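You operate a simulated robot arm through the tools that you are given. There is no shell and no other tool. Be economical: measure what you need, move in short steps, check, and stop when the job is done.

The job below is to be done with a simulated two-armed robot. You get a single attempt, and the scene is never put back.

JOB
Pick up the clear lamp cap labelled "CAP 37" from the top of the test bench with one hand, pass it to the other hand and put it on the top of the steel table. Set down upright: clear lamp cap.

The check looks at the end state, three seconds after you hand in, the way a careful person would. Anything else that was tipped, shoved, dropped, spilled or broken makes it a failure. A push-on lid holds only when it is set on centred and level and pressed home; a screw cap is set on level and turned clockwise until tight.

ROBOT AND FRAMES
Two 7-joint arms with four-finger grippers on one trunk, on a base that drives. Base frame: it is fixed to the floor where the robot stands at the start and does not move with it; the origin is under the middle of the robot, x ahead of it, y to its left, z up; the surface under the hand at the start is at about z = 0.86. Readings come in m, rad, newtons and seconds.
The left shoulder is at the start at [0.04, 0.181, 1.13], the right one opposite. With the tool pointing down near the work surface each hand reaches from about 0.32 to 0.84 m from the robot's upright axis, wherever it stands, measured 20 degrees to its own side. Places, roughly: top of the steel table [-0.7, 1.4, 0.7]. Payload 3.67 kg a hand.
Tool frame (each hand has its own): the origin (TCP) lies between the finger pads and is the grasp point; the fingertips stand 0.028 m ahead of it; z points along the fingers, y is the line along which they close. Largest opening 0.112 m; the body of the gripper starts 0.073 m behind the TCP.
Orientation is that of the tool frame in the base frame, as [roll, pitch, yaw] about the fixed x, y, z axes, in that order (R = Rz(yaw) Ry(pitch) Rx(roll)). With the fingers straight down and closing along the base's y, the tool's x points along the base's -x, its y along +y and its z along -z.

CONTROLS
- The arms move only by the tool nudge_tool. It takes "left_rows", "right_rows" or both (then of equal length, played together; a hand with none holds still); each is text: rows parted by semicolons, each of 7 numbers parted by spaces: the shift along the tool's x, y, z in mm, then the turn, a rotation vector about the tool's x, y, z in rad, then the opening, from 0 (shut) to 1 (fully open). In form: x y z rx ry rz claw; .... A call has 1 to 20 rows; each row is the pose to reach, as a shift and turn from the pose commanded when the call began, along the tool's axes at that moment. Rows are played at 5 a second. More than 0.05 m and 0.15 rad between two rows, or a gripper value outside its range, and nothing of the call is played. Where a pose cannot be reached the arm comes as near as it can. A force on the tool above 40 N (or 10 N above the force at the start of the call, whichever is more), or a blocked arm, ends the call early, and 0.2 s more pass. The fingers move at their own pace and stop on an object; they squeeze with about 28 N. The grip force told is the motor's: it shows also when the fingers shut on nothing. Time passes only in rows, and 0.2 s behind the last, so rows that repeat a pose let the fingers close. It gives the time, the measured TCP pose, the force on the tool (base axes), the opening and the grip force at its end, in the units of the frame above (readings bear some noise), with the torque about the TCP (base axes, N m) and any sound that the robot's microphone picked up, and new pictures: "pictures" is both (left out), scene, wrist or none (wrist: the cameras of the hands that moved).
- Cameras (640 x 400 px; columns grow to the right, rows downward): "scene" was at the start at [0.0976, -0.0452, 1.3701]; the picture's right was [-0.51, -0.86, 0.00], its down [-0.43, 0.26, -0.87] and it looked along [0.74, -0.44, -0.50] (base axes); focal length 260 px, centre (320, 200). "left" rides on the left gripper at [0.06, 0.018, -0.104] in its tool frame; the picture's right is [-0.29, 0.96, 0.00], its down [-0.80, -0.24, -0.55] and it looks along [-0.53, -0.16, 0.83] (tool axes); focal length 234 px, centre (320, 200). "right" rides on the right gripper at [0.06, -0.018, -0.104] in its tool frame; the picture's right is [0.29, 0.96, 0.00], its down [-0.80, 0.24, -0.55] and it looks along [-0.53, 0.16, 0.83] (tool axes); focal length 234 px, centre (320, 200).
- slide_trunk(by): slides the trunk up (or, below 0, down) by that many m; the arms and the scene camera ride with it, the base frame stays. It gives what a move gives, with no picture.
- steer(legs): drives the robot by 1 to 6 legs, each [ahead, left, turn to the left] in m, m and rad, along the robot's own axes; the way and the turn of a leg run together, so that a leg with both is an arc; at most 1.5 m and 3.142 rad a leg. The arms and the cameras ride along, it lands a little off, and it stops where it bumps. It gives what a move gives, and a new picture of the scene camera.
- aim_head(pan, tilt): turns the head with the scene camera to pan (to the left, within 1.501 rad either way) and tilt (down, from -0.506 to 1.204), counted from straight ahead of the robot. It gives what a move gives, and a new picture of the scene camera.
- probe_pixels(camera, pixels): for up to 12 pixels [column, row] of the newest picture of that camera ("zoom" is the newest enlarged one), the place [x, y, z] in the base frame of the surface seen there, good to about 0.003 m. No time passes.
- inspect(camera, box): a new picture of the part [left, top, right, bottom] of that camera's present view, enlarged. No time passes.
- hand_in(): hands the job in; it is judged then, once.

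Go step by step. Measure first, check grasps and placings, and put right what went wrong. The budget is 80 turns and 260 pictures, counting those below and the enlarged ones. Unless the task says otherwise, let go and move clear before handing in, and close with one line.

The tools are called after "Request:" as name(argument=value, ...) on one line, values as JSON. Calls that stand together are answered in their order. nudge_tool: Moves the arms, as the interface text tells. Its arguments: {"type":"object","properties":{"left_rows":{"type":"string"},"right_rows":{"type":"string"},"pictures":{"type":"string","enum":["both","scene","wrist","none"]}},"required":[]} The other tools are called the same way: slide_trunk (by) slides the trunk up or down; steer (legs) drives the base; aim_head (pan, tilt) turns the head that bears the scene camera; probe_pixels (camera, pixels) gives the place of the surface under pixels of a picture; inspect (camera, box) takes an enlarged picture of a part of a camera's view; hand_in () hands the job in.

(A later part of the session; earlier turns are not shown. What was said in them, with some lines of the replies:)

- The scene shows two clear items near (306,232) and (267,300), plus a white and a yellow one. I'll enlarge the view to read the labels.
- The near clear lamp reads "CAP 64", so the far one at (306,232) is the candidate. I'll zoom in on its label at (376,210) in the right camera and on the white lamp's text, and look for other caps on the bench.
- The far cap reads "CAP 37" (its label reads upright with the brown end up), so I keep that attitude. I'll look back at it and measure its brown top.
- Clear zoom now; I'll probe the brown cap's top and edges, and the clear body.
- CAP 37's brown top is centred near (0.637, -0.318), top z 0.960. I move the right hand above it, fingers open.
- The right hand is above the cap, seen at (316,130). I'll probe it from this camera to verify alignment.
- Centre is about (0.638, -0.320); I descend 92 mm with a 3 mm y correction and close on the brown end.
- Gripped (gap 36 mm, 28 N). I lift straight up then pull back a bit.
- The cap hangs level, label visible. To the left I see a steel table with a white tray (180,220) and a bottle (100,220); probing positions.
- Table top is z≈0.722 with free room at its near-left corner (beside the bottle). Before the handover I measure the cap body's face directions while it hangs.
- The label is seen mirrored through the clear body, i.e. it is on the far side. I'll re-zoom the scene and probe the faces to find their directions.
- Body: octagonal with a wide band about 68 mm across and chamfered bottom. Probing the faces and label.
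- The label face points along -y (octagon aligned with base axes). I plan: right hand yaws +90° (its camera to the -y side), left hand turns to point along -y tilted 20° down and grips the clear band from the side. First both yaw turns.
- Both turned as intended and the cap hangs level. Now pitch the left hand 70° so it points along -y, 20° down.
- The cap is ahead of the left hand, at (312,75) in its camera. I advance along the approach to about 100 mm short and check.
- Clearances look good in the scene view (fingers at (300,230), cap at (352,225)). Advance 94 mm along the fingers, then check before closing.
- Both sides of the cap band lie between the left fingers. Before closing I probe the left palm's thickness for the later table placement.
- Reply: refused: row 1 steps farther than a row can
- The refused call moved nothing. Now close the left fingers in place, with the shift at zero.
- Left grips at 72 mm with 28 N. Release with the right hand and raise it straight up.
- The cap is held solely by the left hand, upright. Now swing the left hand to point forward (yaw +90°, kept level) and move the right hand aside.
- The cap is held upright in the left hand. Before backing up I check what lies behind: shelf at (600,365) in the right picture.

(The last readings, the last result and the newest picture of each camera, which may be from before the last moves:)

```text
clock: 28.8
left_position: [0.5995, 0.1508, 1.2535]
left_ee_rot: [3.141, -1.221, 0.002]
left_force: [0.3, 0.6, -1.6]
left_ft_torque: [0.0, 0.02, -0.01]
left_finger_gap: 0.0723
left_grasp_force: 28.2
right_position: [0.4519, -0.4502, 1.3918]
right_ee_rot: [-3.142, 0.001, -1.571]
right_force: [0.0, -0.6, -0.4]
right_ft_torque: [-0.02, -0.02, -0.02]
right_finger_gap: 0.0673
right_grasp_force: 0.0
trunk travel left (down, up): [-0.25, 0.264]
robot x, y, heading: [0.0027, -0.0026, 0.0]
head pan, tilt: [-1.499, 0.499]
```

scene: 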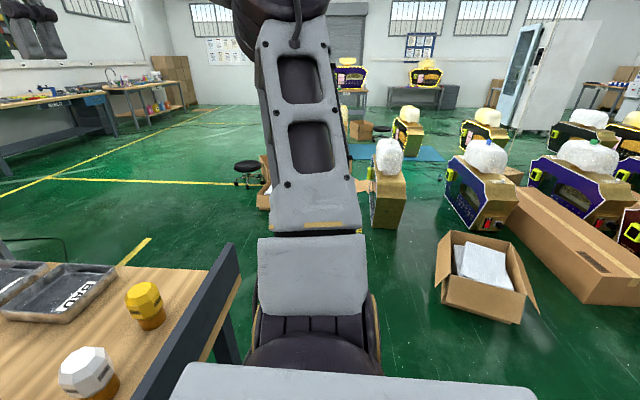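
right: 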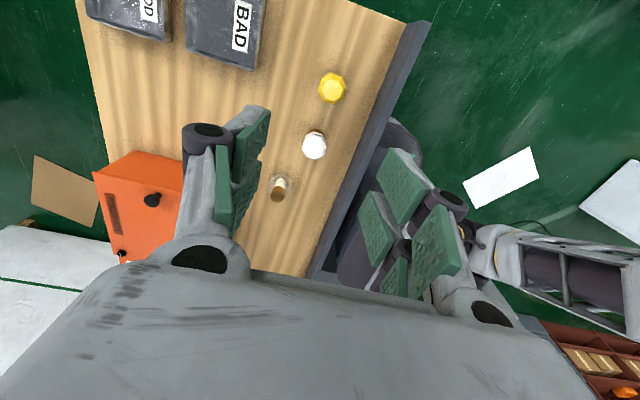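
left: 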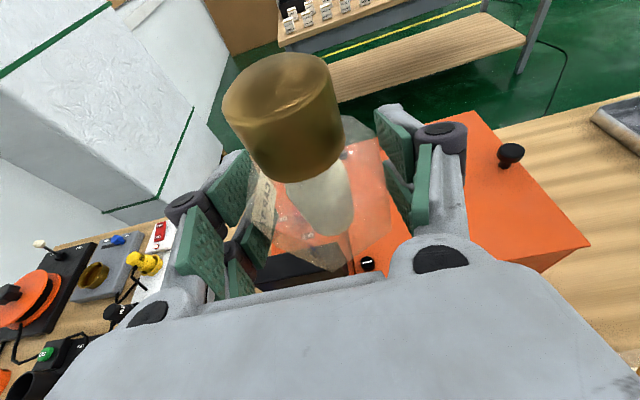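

The way back is clear for 0.5 m. Back up, then turn left 90° to face the steel table.

Request:
steer(legs=[[-0.5, 0, 0], [0, 0, 0.785], [0, 0, 0.785]])

Request:
aim_head(pan=0.2, tilt=0.4)

```text
clock: 36.3
left_position: [-0.644, 0.6027, 1.253]
left_ee_rot: [3.138, -1.222, 1.56]
left_force: [0.0, -0.8, -1.3]
left_ft_torque: [0.04, 0.02, -0.01]
left_finger_gap: 0.072
left_grasp_force: 27.6
right_position: [-0.0464, 0.4452, 1.3923]
right_ee_rot: [-3.141, 0.0, -0.013]
right_force: [-0.2, 0.4, 0.3]
right_ft_torque: [0.02, -0.03, -0.02]
right_finger_gap: 0.0673
right_grasp_force: 0.0
trunk travel left (down, up): [-0.25, 0.264]
robot x, y, heading: [-0.5027, 0.0049, 1.558]
head pan, tilt: [-1.499, 0.499]
```

scene: 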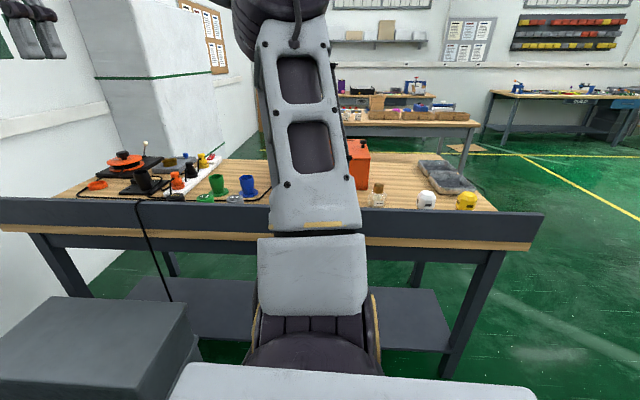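

```text
clock: 38.0
left_position: [-0.6443, 0.6026, 1.2537]
left_ee_rot: [3.139, -1.223, 1.56]
left_force: [-0.3, -0.9, -1.4]
left_ft_torque: [-0.01, -0.03, -0.03]
left_finger_gap: 0.0721
left_grasp_force: 27.4
right_position: [-0.046, 0.4455, 1.3903]
right_ee_rot: [-3.141, -0.002, -0.013]
right_force: [-0.1, -0.1, 0.3]
right_ft_torque: [0.03, -0.02, 0.02]
right_finger_gap: 0.0675
right_grasp_force: 0.1
trunk travel left (down, up): [-0.25, 0.264]
robot x, y, heading: [-0.5001, -0.0021, 1.558]
head pan, tilt: [0.201, 0.4]
```

scene: 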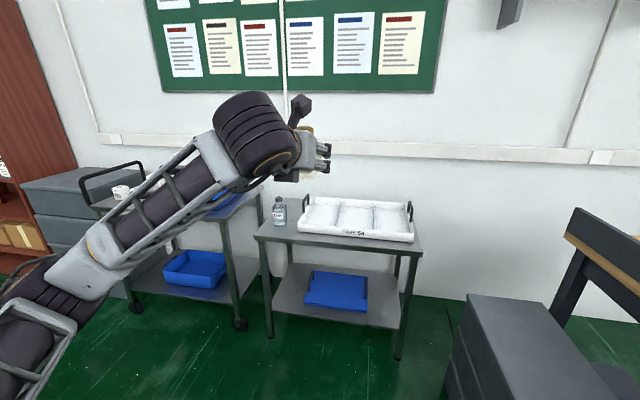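

The table is ahead with the bottle (279,210) and tray. I drive left 0.3 m and ahead 0.3 m and look down at the table.

Request:
steer(legs=[[0.3, 0.3, 0.013]])

Request:
aim_head(pan=0.0, tilt=0.6)

```text
clock: 40.6
left_position: [-0.9503, 0.9022, 1.2527]
left_ee_rot: [3.137, -1.223, 1.57]
left_force: [-0.6, -0.5, -1.5]
left_ft_torque: [0.01, 0.0, -0.02]
left_finger_gap: 0.072
left_grasp_force: 28.0
right_position: [-0.351, 0.7515, 1.3908]
right_ee_rot: [3.14, 0.0, -0.001]
right_force: [0.1, 0.2, 0.7]
right_ft_torque: [-0.02, -0.01, 0.0]
right_finger_gap: 0.0672
right_grasp_force: 0.1
trunk travel left (down, up): [-0.25, 0.264]
robot x, y, heading: [-0.8018, 0.3023, 1.57]
head pan, tilt: [0.201, 0.4]
```

scene: 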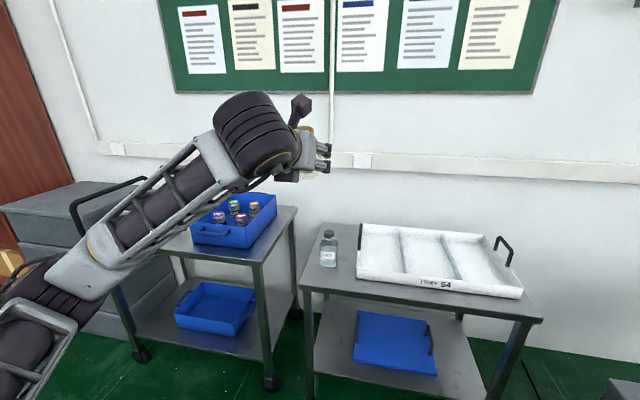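

```text
clock: 41.4
left_position: [-0.9498, 0.902, 1.2534]
left_ee_rot: [3.14, -1.221, 1.572]
left_force: [0.5, 0.5, -1.4]
left_ft_torque: [-0.02, 0.01, 0.02]
left_finger_gap: 0.072
left_grasp_force: 28.1
right_position: [-0.3499, 0.7501, 1.3915]
right_ee_rot: [3.141, 0.002, -0.002]
right_force: [0.1, 0.0, -0.1]
right_ft_torque: [0.05, -0.02, 0.0]
right_finger_gap: 0.0672
right_grasp_force: 0.1
trunk travel left (down, up): [-0.25, 0.264]
robot x, y, heading: [-0.801, 0.302, 1.57]
head pan, tilt: [0.0, 0.6]
```

scene: 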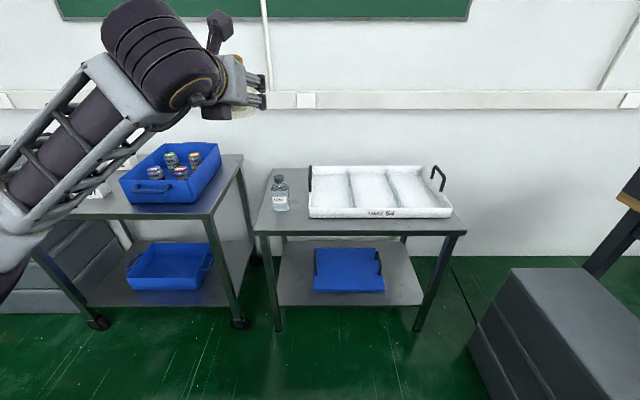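

Request:
inspect(camera="scene", box=[230, 150, 390, 250])

Request:
probe_pixels(camera="scene", pixels=[[258, 229], [300, 228], [340, 228], [462, 228], [281, 209], [280, 190], [311, 216], [448, 216], [272, 172], [240, 212], [225, 200], [290, 180]])

```text
4.00 times, centred on (310, 200) of scene
```

zoom: 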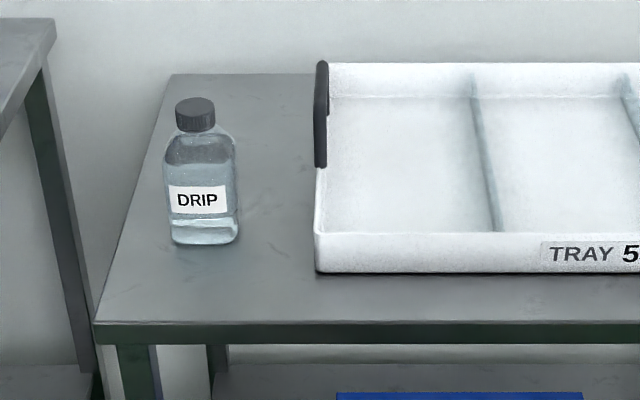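

```text
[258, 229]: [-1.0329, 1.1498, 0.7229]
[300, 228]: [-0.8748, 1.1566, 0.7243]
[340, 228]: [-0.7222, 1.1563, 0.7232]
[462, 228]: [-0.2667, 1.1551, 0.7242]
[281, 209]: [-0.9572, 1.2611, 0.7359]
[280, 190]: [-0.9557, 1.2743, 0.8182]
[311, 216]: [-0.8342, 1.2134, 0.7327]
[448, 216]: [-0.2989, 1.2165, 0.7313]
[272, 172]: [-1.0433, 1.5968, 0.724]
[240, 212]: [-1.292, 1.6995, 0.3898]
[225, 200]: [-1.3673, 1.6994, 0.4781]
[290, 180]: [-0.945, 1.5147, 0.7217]
```

Free bare spot: in front of the bottle, about (-0.96, 1.18); bottle front is y≈1.25, tray corner (-0.834,1.21), table z≈0.723. I check where the left trolley and my elbow are before driving in.

Request:
probe_pixels(camera="scene", pixels=[[205, 215], [100, 215], [240, 160], [130, 200], [165, 200], [90, 110], [10, 215], [160, 60], [60, 110], [20, 260]])

```text
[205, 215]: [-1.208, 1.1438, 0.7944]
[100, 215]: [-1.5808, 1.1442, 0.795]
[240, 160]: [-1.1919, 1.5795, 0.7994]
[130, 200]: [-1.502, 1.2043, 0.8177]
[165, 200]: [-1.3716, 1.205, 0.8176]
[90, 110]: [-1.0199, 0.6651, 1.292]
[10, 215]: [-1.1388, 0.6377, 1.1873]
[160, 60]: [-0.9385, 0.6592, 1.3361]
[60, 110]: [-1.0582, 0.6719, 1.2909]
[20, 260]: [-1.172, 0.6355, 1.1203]
```

All arm parts stay in front of the trolley (y<1.14). Drive ahead 0.22 m, then lower the trunk 0.25 m.

Request:
steer(legs=[[0.22, 0, 0]])

Request:
slide_trunk(by=-0.24)

Request:
aim_head(pan=0.15, tilt=0.6)

```text
clock: 43.1
left_position: [-0.95, 1.1216, 1.2537]
left_ee_rot: [3.14, -1.221, 1.571]
left_force: [0.1, 0.0, -1.4]
left_ft_torque: [0.02, 0.02, 0.0]
left_finger_gap: 0.072
left_grasp_force: 27.9
right_position: [-0.3502, 0.9716, 1.3921]
right_ee_rot: [-3.141, 0.0, 0.0]
right_force: [0.1, -0.1, -0.5]
right_ft_torque: [-0.01, -0.01, -0.02]
right_finger_gap: 0.0671
right_grasp_force: 0.0
trunk travel left (down, up): [-0.25, 0.264]
robot x, y, heading: [-0.8006, 0.5222, 1.574]
head pan, tilt: [0.0, 0.6]
```

scene: 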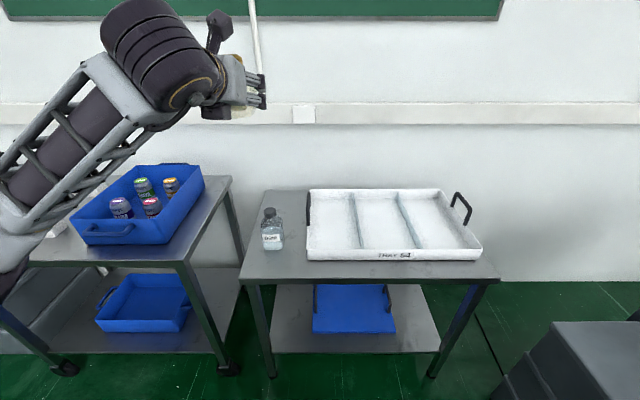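

```text
clock: 45.6
left_position: [-0.9499, 1.1201, 1.0133]
left_ee_rot: [3.14, -1.22, 1.571]
left_force: [-0.4, 0.4, -2.2]
left_ft_torque: [0.0, -0.01, -0.03]
left_finger_gap: 0.0719
left_grasp_force: 27.8
right_position: [-0.3504, 0.9706, 1.1515]
right_ee_rot: [-3.141, 0.0, -0.001]
right_force: [-0.1, 0.0, 0.2]
right_ft_torque: [0.02, 0.0, -0.01]
right_finger_gap: 0.0674
right_grasp_force: 0.2
trunk travel left (down, up): [-0.01, 0.504]
robot x, y, heading: [-0.8018, 0.5215, 1.575]
head pan, tilt: [0.0, 0.6]
```

```text
clock: 46.3
left_position: [-0.95, 1.1203, 1.0136]
left_ee_rot: [3.14, -1.221, 1.571]
left_force: [-1.0, -0.1, -0.6]
left_ft_torque: [0.0, -0.02, 0.02]
left_finger_gap: 0.072
left_grasp_force: 28.0
right_position: [-0.3495, 0.9719, 1.1512]
right_ee_rot: [-3.141, 0.0, 0.0]
right_force: [-0.7, 0.8, 0.3]
right_ft_torque: [-0.02, -0.01, -0.03]
right_finger_gap: 0.0672
right_grasp_force: 0.0
trunk travel left (down, up): [-0.01, 0.504]
robot x, y, heading: [-0.7987, 0.5181, 1.573]
head pan, tilt: [0.15, 0.6]
```

scene: 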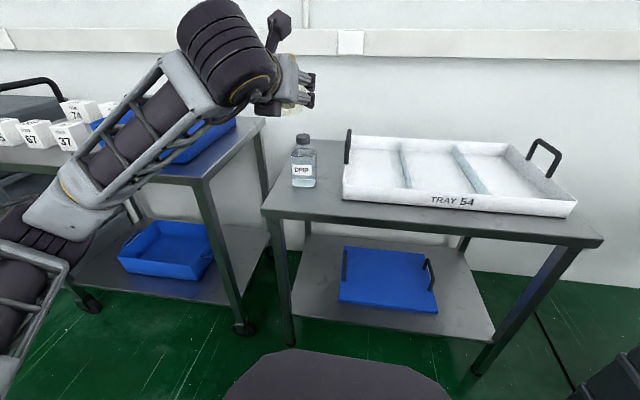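

All clear. Lower the left hand to about 50 mm above contact at (-0.96, 1.178).

Request:
nudge_tool(left_rows="-29 -2 21 0 0 0 0.5; -58 -4 42 0 0 0 0.5; -86 -5 62 0 0 0 0.5; -115 -7 83 0 0 0 0.5; -143 -9 104 0 0 0 0.5; -172 -10 124 0 0 0 0.5; -172 -10 124 0 0 0 0.5")

Request:
aim_head(pan=0.25, tilt=0.6)

Request:
inspect(camera="scene", box=[240, 100, 432, 220])

```text
clock: 47.9
left_position: [-0.9597, 1.1801, 0.807]
left_ee_rot: [3.14, -1.221, 1.571]
left_force: [0.0, -0.3, -1.2]
left_ft_torque: [-0.01, 0.0, 0.01]
left_finger_gap: 0.0721
left_grasp_force: 27.6
right_position: [-0.3511, 0.9714, 1.1525]
right_ee_rot: [3.141, 0.0, 0.0]
right_force: [-0.5, 0.0, 0.9]
right_ft_torque: [0.03, -0.03, 0.04]
right_finger_gap: 0.0671
right_grasp_force: 0.1
trunk travel left (down, up): [-0.01, 0.504]
robot x, y, heading: [-0.801, 0.5213, 1.575]
head pan, tilt: [0.15, 0.6]
```

scene: 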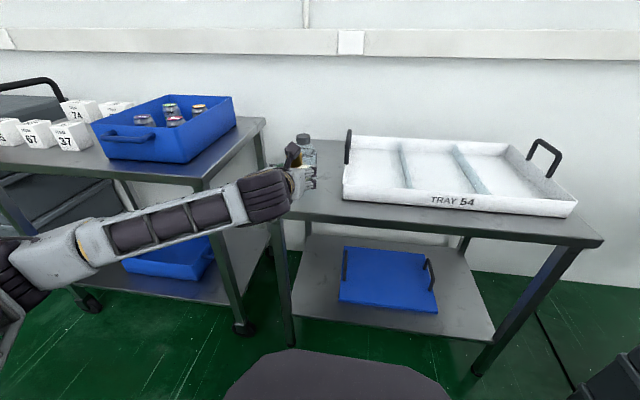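
left: 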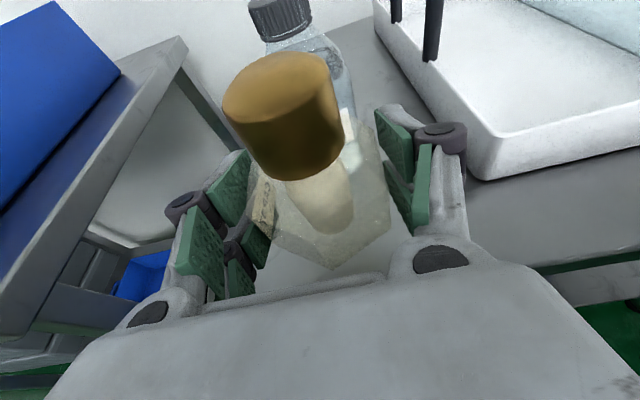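

```text
clock: 48.5
left_position: [-0.9595, 1.179, 0.8072]
left_ee_rot: [3.14, -1.222, 1.57]
left_force: [-0.8, 0.6, -1.0]
left_ft_torque: [-0.02, 0.04, -0.01]
left_finger_gap: 0.0719
left_grasp_force: 28.1
right_position: [-0.3513, 0.9711, 1.1518]
right_ee_rot: [3.141, -0.001, -0.001]
right_force: [1.2, 0.1, -0.2]
right_ft_torque: [0.01, 0.01, -0.02]
right_finger_gap: 0.0672
right_grasp_force: 0.1
trunk travel left (down, up): [-0.01, 0.504]
robot x, y, heading: [-0.8028, 0.521, 1.567]
head pan, tilt: [0.25, 0.6]
```

scene: 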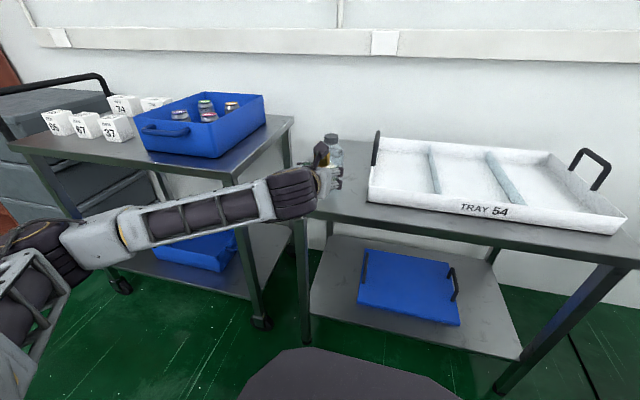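

```text
3.33 times, centred on (336, 160) of scene
```

zoom: 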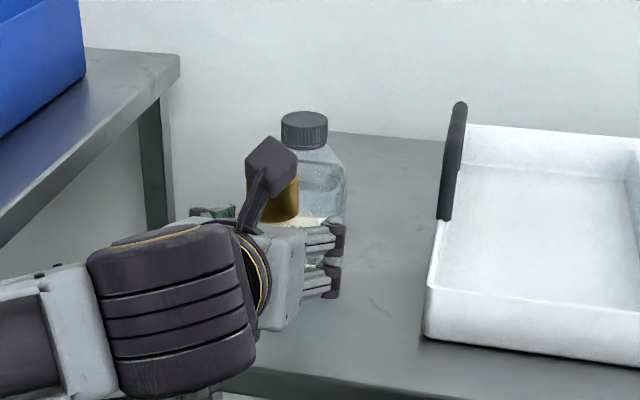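

Positioned well: cap in front of bottle, wrist remains off the table edge. I check the cap's level by probing its brown top in the left picture.

Request:
probe_pixels(camera="left", pixels=[[280, 85], [245, 95], [310, 70], [275, 65], [285, 105], [262, 75], [300, 90], [285, 150]])

```text
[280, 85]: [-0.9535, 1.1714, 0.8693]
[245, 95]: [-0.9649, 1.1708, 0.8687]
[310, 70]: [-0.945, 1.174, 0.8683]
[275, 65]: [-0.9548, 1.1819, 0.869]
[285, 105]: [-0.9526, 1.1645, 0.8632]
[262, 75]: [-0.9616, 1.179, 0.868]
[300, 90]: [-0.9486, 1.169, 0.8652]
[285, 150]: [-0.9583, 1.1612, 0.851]
```

Top is level (z≈0.868), so bottom is about 36 mm below the TCP; contact at TCP z≈0.7595. Lower 46 mm gently.

Request:
nudge_tool(left_rows="-14.1 0 5.1 0 0 0 0.5; -28.2 0 10.3 0 0 0 0.5; -37.6 0 13.7 0 0 0 0.5; -40.4 0 14.7 0 0 0 0.5; -42.3 0 15.4 0 0 0 0.5; -43.2 0 15.7 0 0 0 0.5; -43.2 0 15.7 0 0 0 0.5")

Request:
inspect(camera="left", box=[220, 130, 440, 280])

```text
clock: 50.1
left_position: [-0.96, 1.1788, 0.7625]
left_ee_rot: [3.14, -1.222, 1.572]
left_force: [-0.5, 0.1, -1.8]
left_ft_torque: [0.0, 0.0, 0.01]
left_finger_gap: 0.072
left_grasp_force: 28.0
right_position: [-0.3506, 0.971, 1.1523]
right_ee_rot: [-3.141, 0.0, 0.0]
right_force: [-0.1, -0.1, -0.3]
right_ft_torque: [-0.01, 0.0, -0.02]
right_finger_gap: 0.0672
right_grasp_force: 0.1
trunk travel left (down, up): [-0.01, 0.504]
robot x, y, heading: [-0.8023, 0.5229, 1.569]
head pan, tilt: [0.25, 0.6]
```

scene: 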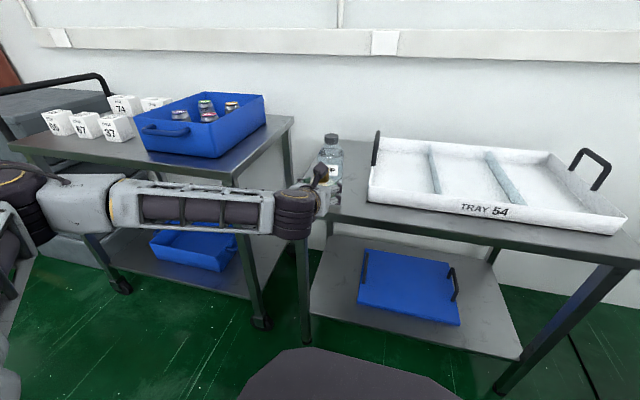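
left: 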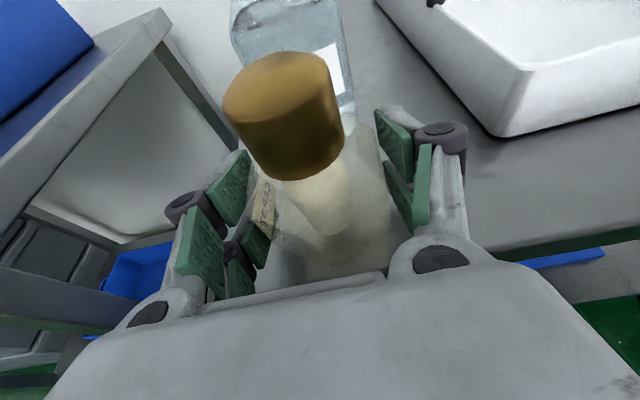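

```text
2.67 times, centred on (330, 205) of left
```

zoom: 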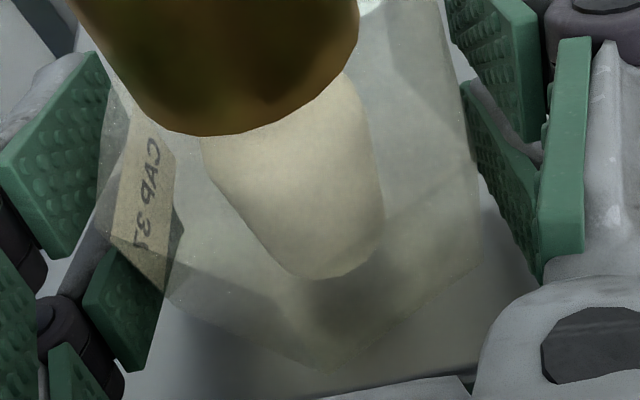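

No contact yet (force -1.8 N). Lower in 1 mm steps by 3 mm.

Request:
nudge_tool(left_rows="-0.9 0 0.3 0 0 0 0.5; -1.9 0 0.7 0 0 0 0.5; -2.8 0 1.0 0 0 0 0.5; -2.8 0 1.0 0 0 0 0.5", pictures="none")

```text
clock: 51.1
left_position: [-0.9597, 1.18, 0.7594]
left_ee_rot: [3.139, -1.222, 1.57]
left_force: [-0.8, 0.6, -1.6]
left_ft_torque: [-0.02, -0.01, -0.01]
left_finger_gap: 0.0719
left_grasp_force: 27.6
right_position: [-0.3516, 0.9709, 1.1523]
right_ee_rot: [-3.14, 0.0, 0.0]
right_force: [0.4, 0.3, 0.0]
right_ft_torque: [-0.03, -0.02, 0.0]
right_finger_gap: 0.0672
right_grasp_force: 0.1
trunk travel left (down, up): [-0.01, 0.504]
robot x, y, heading: [-0.8012, 0.5196, 1.564]
head pan, tilt: [0.25, 0.6]
```

Still no contact; another 3 mm in 1 mm steps.

Request:
nudge_tool(left_rows="-0.9 0 0.3 0 0 0 0.5; -1.9 0 0.7 0 0 0 0.5; -2.8 0 1.0 0 0 0 0.5; -2.8 0 1.0 0 0 0 0.5", pictures="none")

```text
clock: 52.1
left_position: [-0.959, 1.18, 0.7579]
left_ee_rot: [3.141, -1.221, 1.573]
left_force: [-1.0, 0.2, -0.9]
left_ft_torque: [0.03, -0.01, 0.01]
left_finger_gap: 0.0721
left_grasp_force: 28.0
right_position: [-0.3509, 0.9721, 1.1513]
right_ee_rot: [-3.141, 0.0, 0.0]
right_force: [-0.9, 0.3, 0.9]
right_ft_torque: [0.02, 0.0, -0.01]
right_finger_gap: 0.0672
right_grasp_force: 0.1
trunk travel left (down, up): [-0.01, 0.504]
robot x, y, heading: [-0.8025, 0.5218, 1.571]
head pan, tilt: [0.25, 0.6]
```

Force still small; another 3 mm.

Request:
nudge_tool(left_rows="-0.9 0 0.3 0 0 0 0.5; -1.9 0 0.7 0 0 0 0.5; -2.8 0 1.0 0 0 0 0.5; -2.8 0 1.0 0 0 0 0.5")

Request:
probe_pixels(camera="left", pixels=[[280, 80], [255, 88], [305, 70], [275, 65], [560, 200], [480, 220], [540, 215]])

```text
clock: 53.1
left_position: [-0.9598, 1.1781, 0.7556]
left_ee_rot: [3.14, -1.227, 1.57]
left_force: [-0.2, -1.1, 6.9]
left_ft_torque: [-0.19, 0.13, -0.04]
left_finger_gap: 0.072
left_grasp_force: 28.0
right_position: [-0.3511, 0.9717, 1.1526]
right_ee_rot: [-3.139, 0.0, -0.001]
right_force: [0.3, 0.3, 0.1]
right_ft_torque: [-0.02, -0.01, -0.01]
right_finger_gap: 0.0671
right_grasp_force: 0.0
trunk travel left (down, up): [-0.01, 0.504]
robot x, y, heading: [-0.8012, 0.5191, 1.573]
head pan, tilt: [0.25, 0.6]
```

scene: 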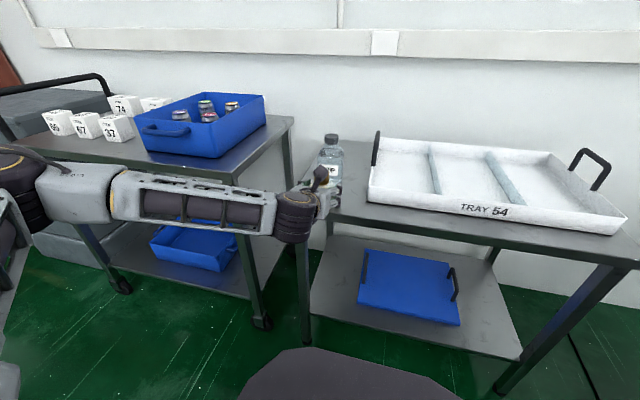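
left: 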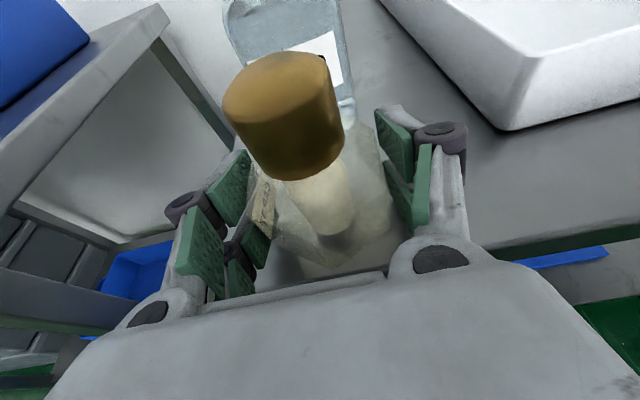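

```text
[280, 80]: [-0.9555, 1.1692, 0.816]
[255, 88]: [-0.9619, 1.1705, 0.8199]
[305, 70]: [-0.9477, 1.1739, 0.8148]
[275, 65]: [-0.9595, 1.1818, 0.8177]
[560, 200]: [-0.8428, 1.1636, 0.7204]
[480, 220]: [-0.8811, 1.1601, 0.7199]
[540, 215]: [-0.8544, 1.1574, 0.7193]
```

Contact at +7 N. Open the fingers gently and check the cap stands before retreating.

Request:
nudge_tool(left_rows="0.7 0 -0.2 0 0 0 0.6; 0.7 0 -0.2 0 0 0 0.66; 0.7 0 -0.2 0 0 0 0.7; 0.7 0 -0.2 0 0 0 0.76; 0.7 0 -0.2 0 0 0 0.82; 0.7 0 -0.2 0 0 0 0.82", pictures="wrist")

Request:
probe_pixels(camera="left", pixels=[[280, 80], [255, 88], [305, 70], [275, 65]])

```text
clock: 54.5
left_position: [-0.9603, 1.1788, 0.7547]
left_ee_rot: [3.14, -1.22, 1.57]
left_force: [-0.4, 0.7, 0.2]
left_ft_torque: [0.03, -0.02, -0.03]
left_finger_gap: 0.0921
left_grasp_force: 0.1
right_position: [-0.3501, 0.9717, 1.1514]
right_ee_rot: [3.141, 0.0, 0.001]
right_force: [0.1, 0.6, -0.4]
right_ft_torque: [0.02, -0.03, -0.02]
right_finger_gap: 0.0674
right_grasp_force: 0.1
trunk travel left (down, up): [-0.01, 0.504]
robot x, y, heading: [-0.801, 0.5203, 1.569]
head pan, tilt: [0.25, 0.6]
```

left: 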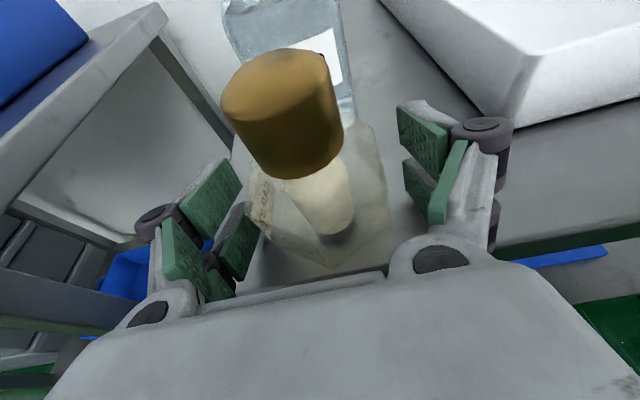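

```text
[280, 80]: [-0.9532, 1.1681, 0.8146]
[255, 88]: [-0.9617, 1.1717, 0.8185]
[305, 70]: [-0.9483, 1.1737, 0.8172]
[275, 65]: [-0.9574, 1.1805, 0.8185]
```

The cap stands level and free of the fingers. Withdraw straight back along the fingers.

Request:
nudge_tool(left_rows="0 0 -15 0 0 0 0.82; 0 0 -40 0 0 0 0.82; 0 0 -75 0 0 0 0.82; 0 0 -115 0 0 0 0.82; 0 0 -155 0 0 0 0.82; 0 0 -180 0 0 0 0.82; 0 0 -180 0 0 0 0.82")

Request:
inspect(camera="left", box=[200, 40, 440, 190])

```text
clock: 56.1
left_position: [-0.9447, 1.0452, 0.8195]
left_ee_rot: [-3.141, -1.222, 1.573]
left_force: [-0.1, 0.4, -0.2]
left_ft_torque: [0.03, 0.0, 0.01]
left_finger_gap: 0.092
left_grasp_force: 0.0
left hand out of reach, approached as far as the arm can: row 5, 6, 7
right_position: [-0.351, 0.9725, 1.1522]
right_ee_rot: [3.141, 0.0, 0.0]
right_force: [0.5, -0.1, 0.3]
right_ft_torque: [0.01, -0.01, -0.02]
right_finger_gap: 0.0673
right_grasp_force: 0.1
trunk travel left (down, up): [-0.01, 0.504]
robot x, y, heading: [-0.8001, 0.5214, 1.572]
head pan, tilt: [0.25, 0.6]
```

scene: 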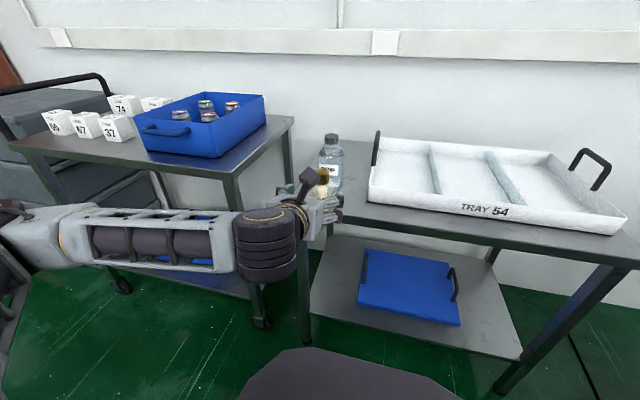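
left: 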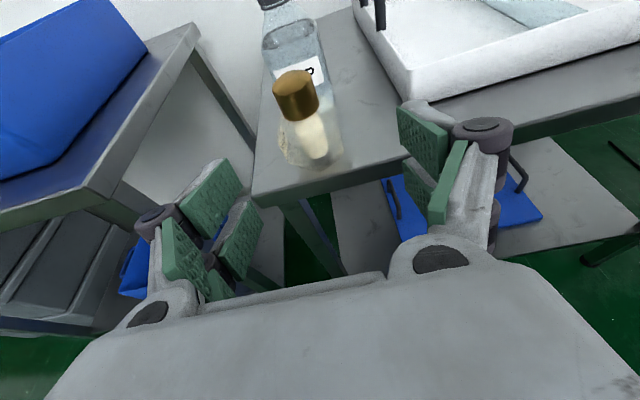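

```text
2.67 times, centred on (320, 115) of left
```

zoom: 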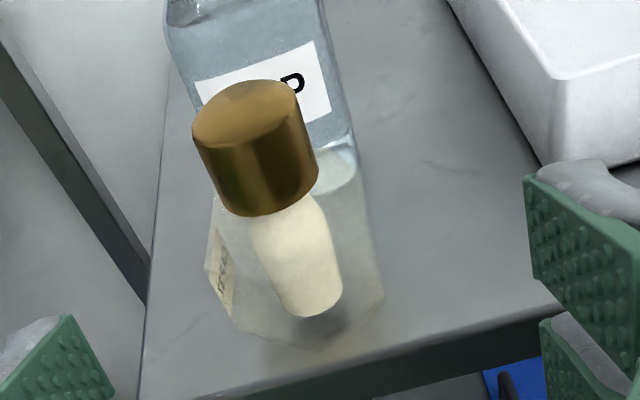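

The cap stands upright on the table in front of the bottle. Drive back 0.3 m so the arm is well clear and confirm.

Request:
steer(legs=[[-0.3, 0, 0]])

Request:
inspect(camera="left", box=[200, 0, 440, 150])

Request:
inspect(camera="scene", box=[240, 110, 400, 210])

```text
clock: 58.2
left_position: [-0.9463, 0.7429, 0.8208]
left_ee_rot: [-3.141, -1.22, 1.576]
left_force: [0.5, 0.6, 0.8]
left_ft_torque: [0.03, 0.03, -0.01]
left_finger_gap: 0.0918
left_grasp_force: 0.0
right_position: [-0.3517, 0.6687, 1.1516]
right_ee_rot: [-3.14, 0.0, 0.003]
right_force: [-0.2, -0.4, -0.1]
right_ft_torque: [0.01, 0.02, 0.02]
right_finger_gap: 0.0674
right_grasp_force: 0.1
trunk travel left (down, up): [-0.01, 0.504]
robot x, y, heading: [-0.7956, 0.2216, 1.57]
head pan, tilt: [0.25, 0.6]
```

scene: 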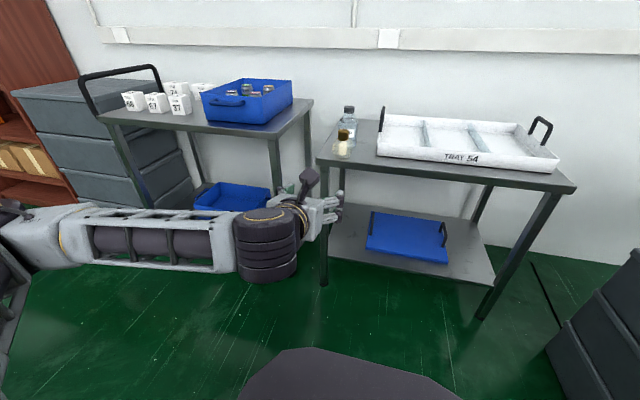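

```text
2.67 times, centred on (320, 75) of left
```

zoom: 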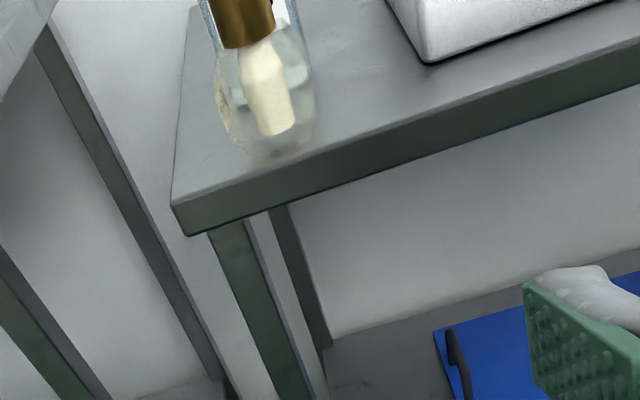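

```text
4.00 times, centred on (320, 160) of scene
```

zoom: 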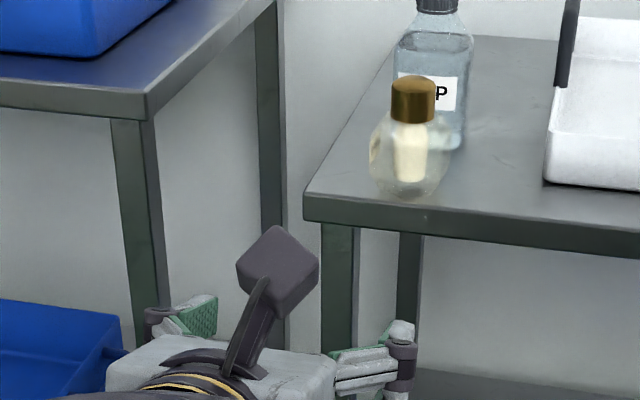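

The cap stands upright on the steel table at zoom (410,140). The bottle and tray are where they were, and both hands are clear, so I'm handing in.

Request:
hand_in()

```text
The job is handed in.
```

I picked up CAP 37 with the right hand, passed it to the left, and set it upright (brown end up, as it stood on the bench) on the steel table; nothing else was disturbed that I could see.
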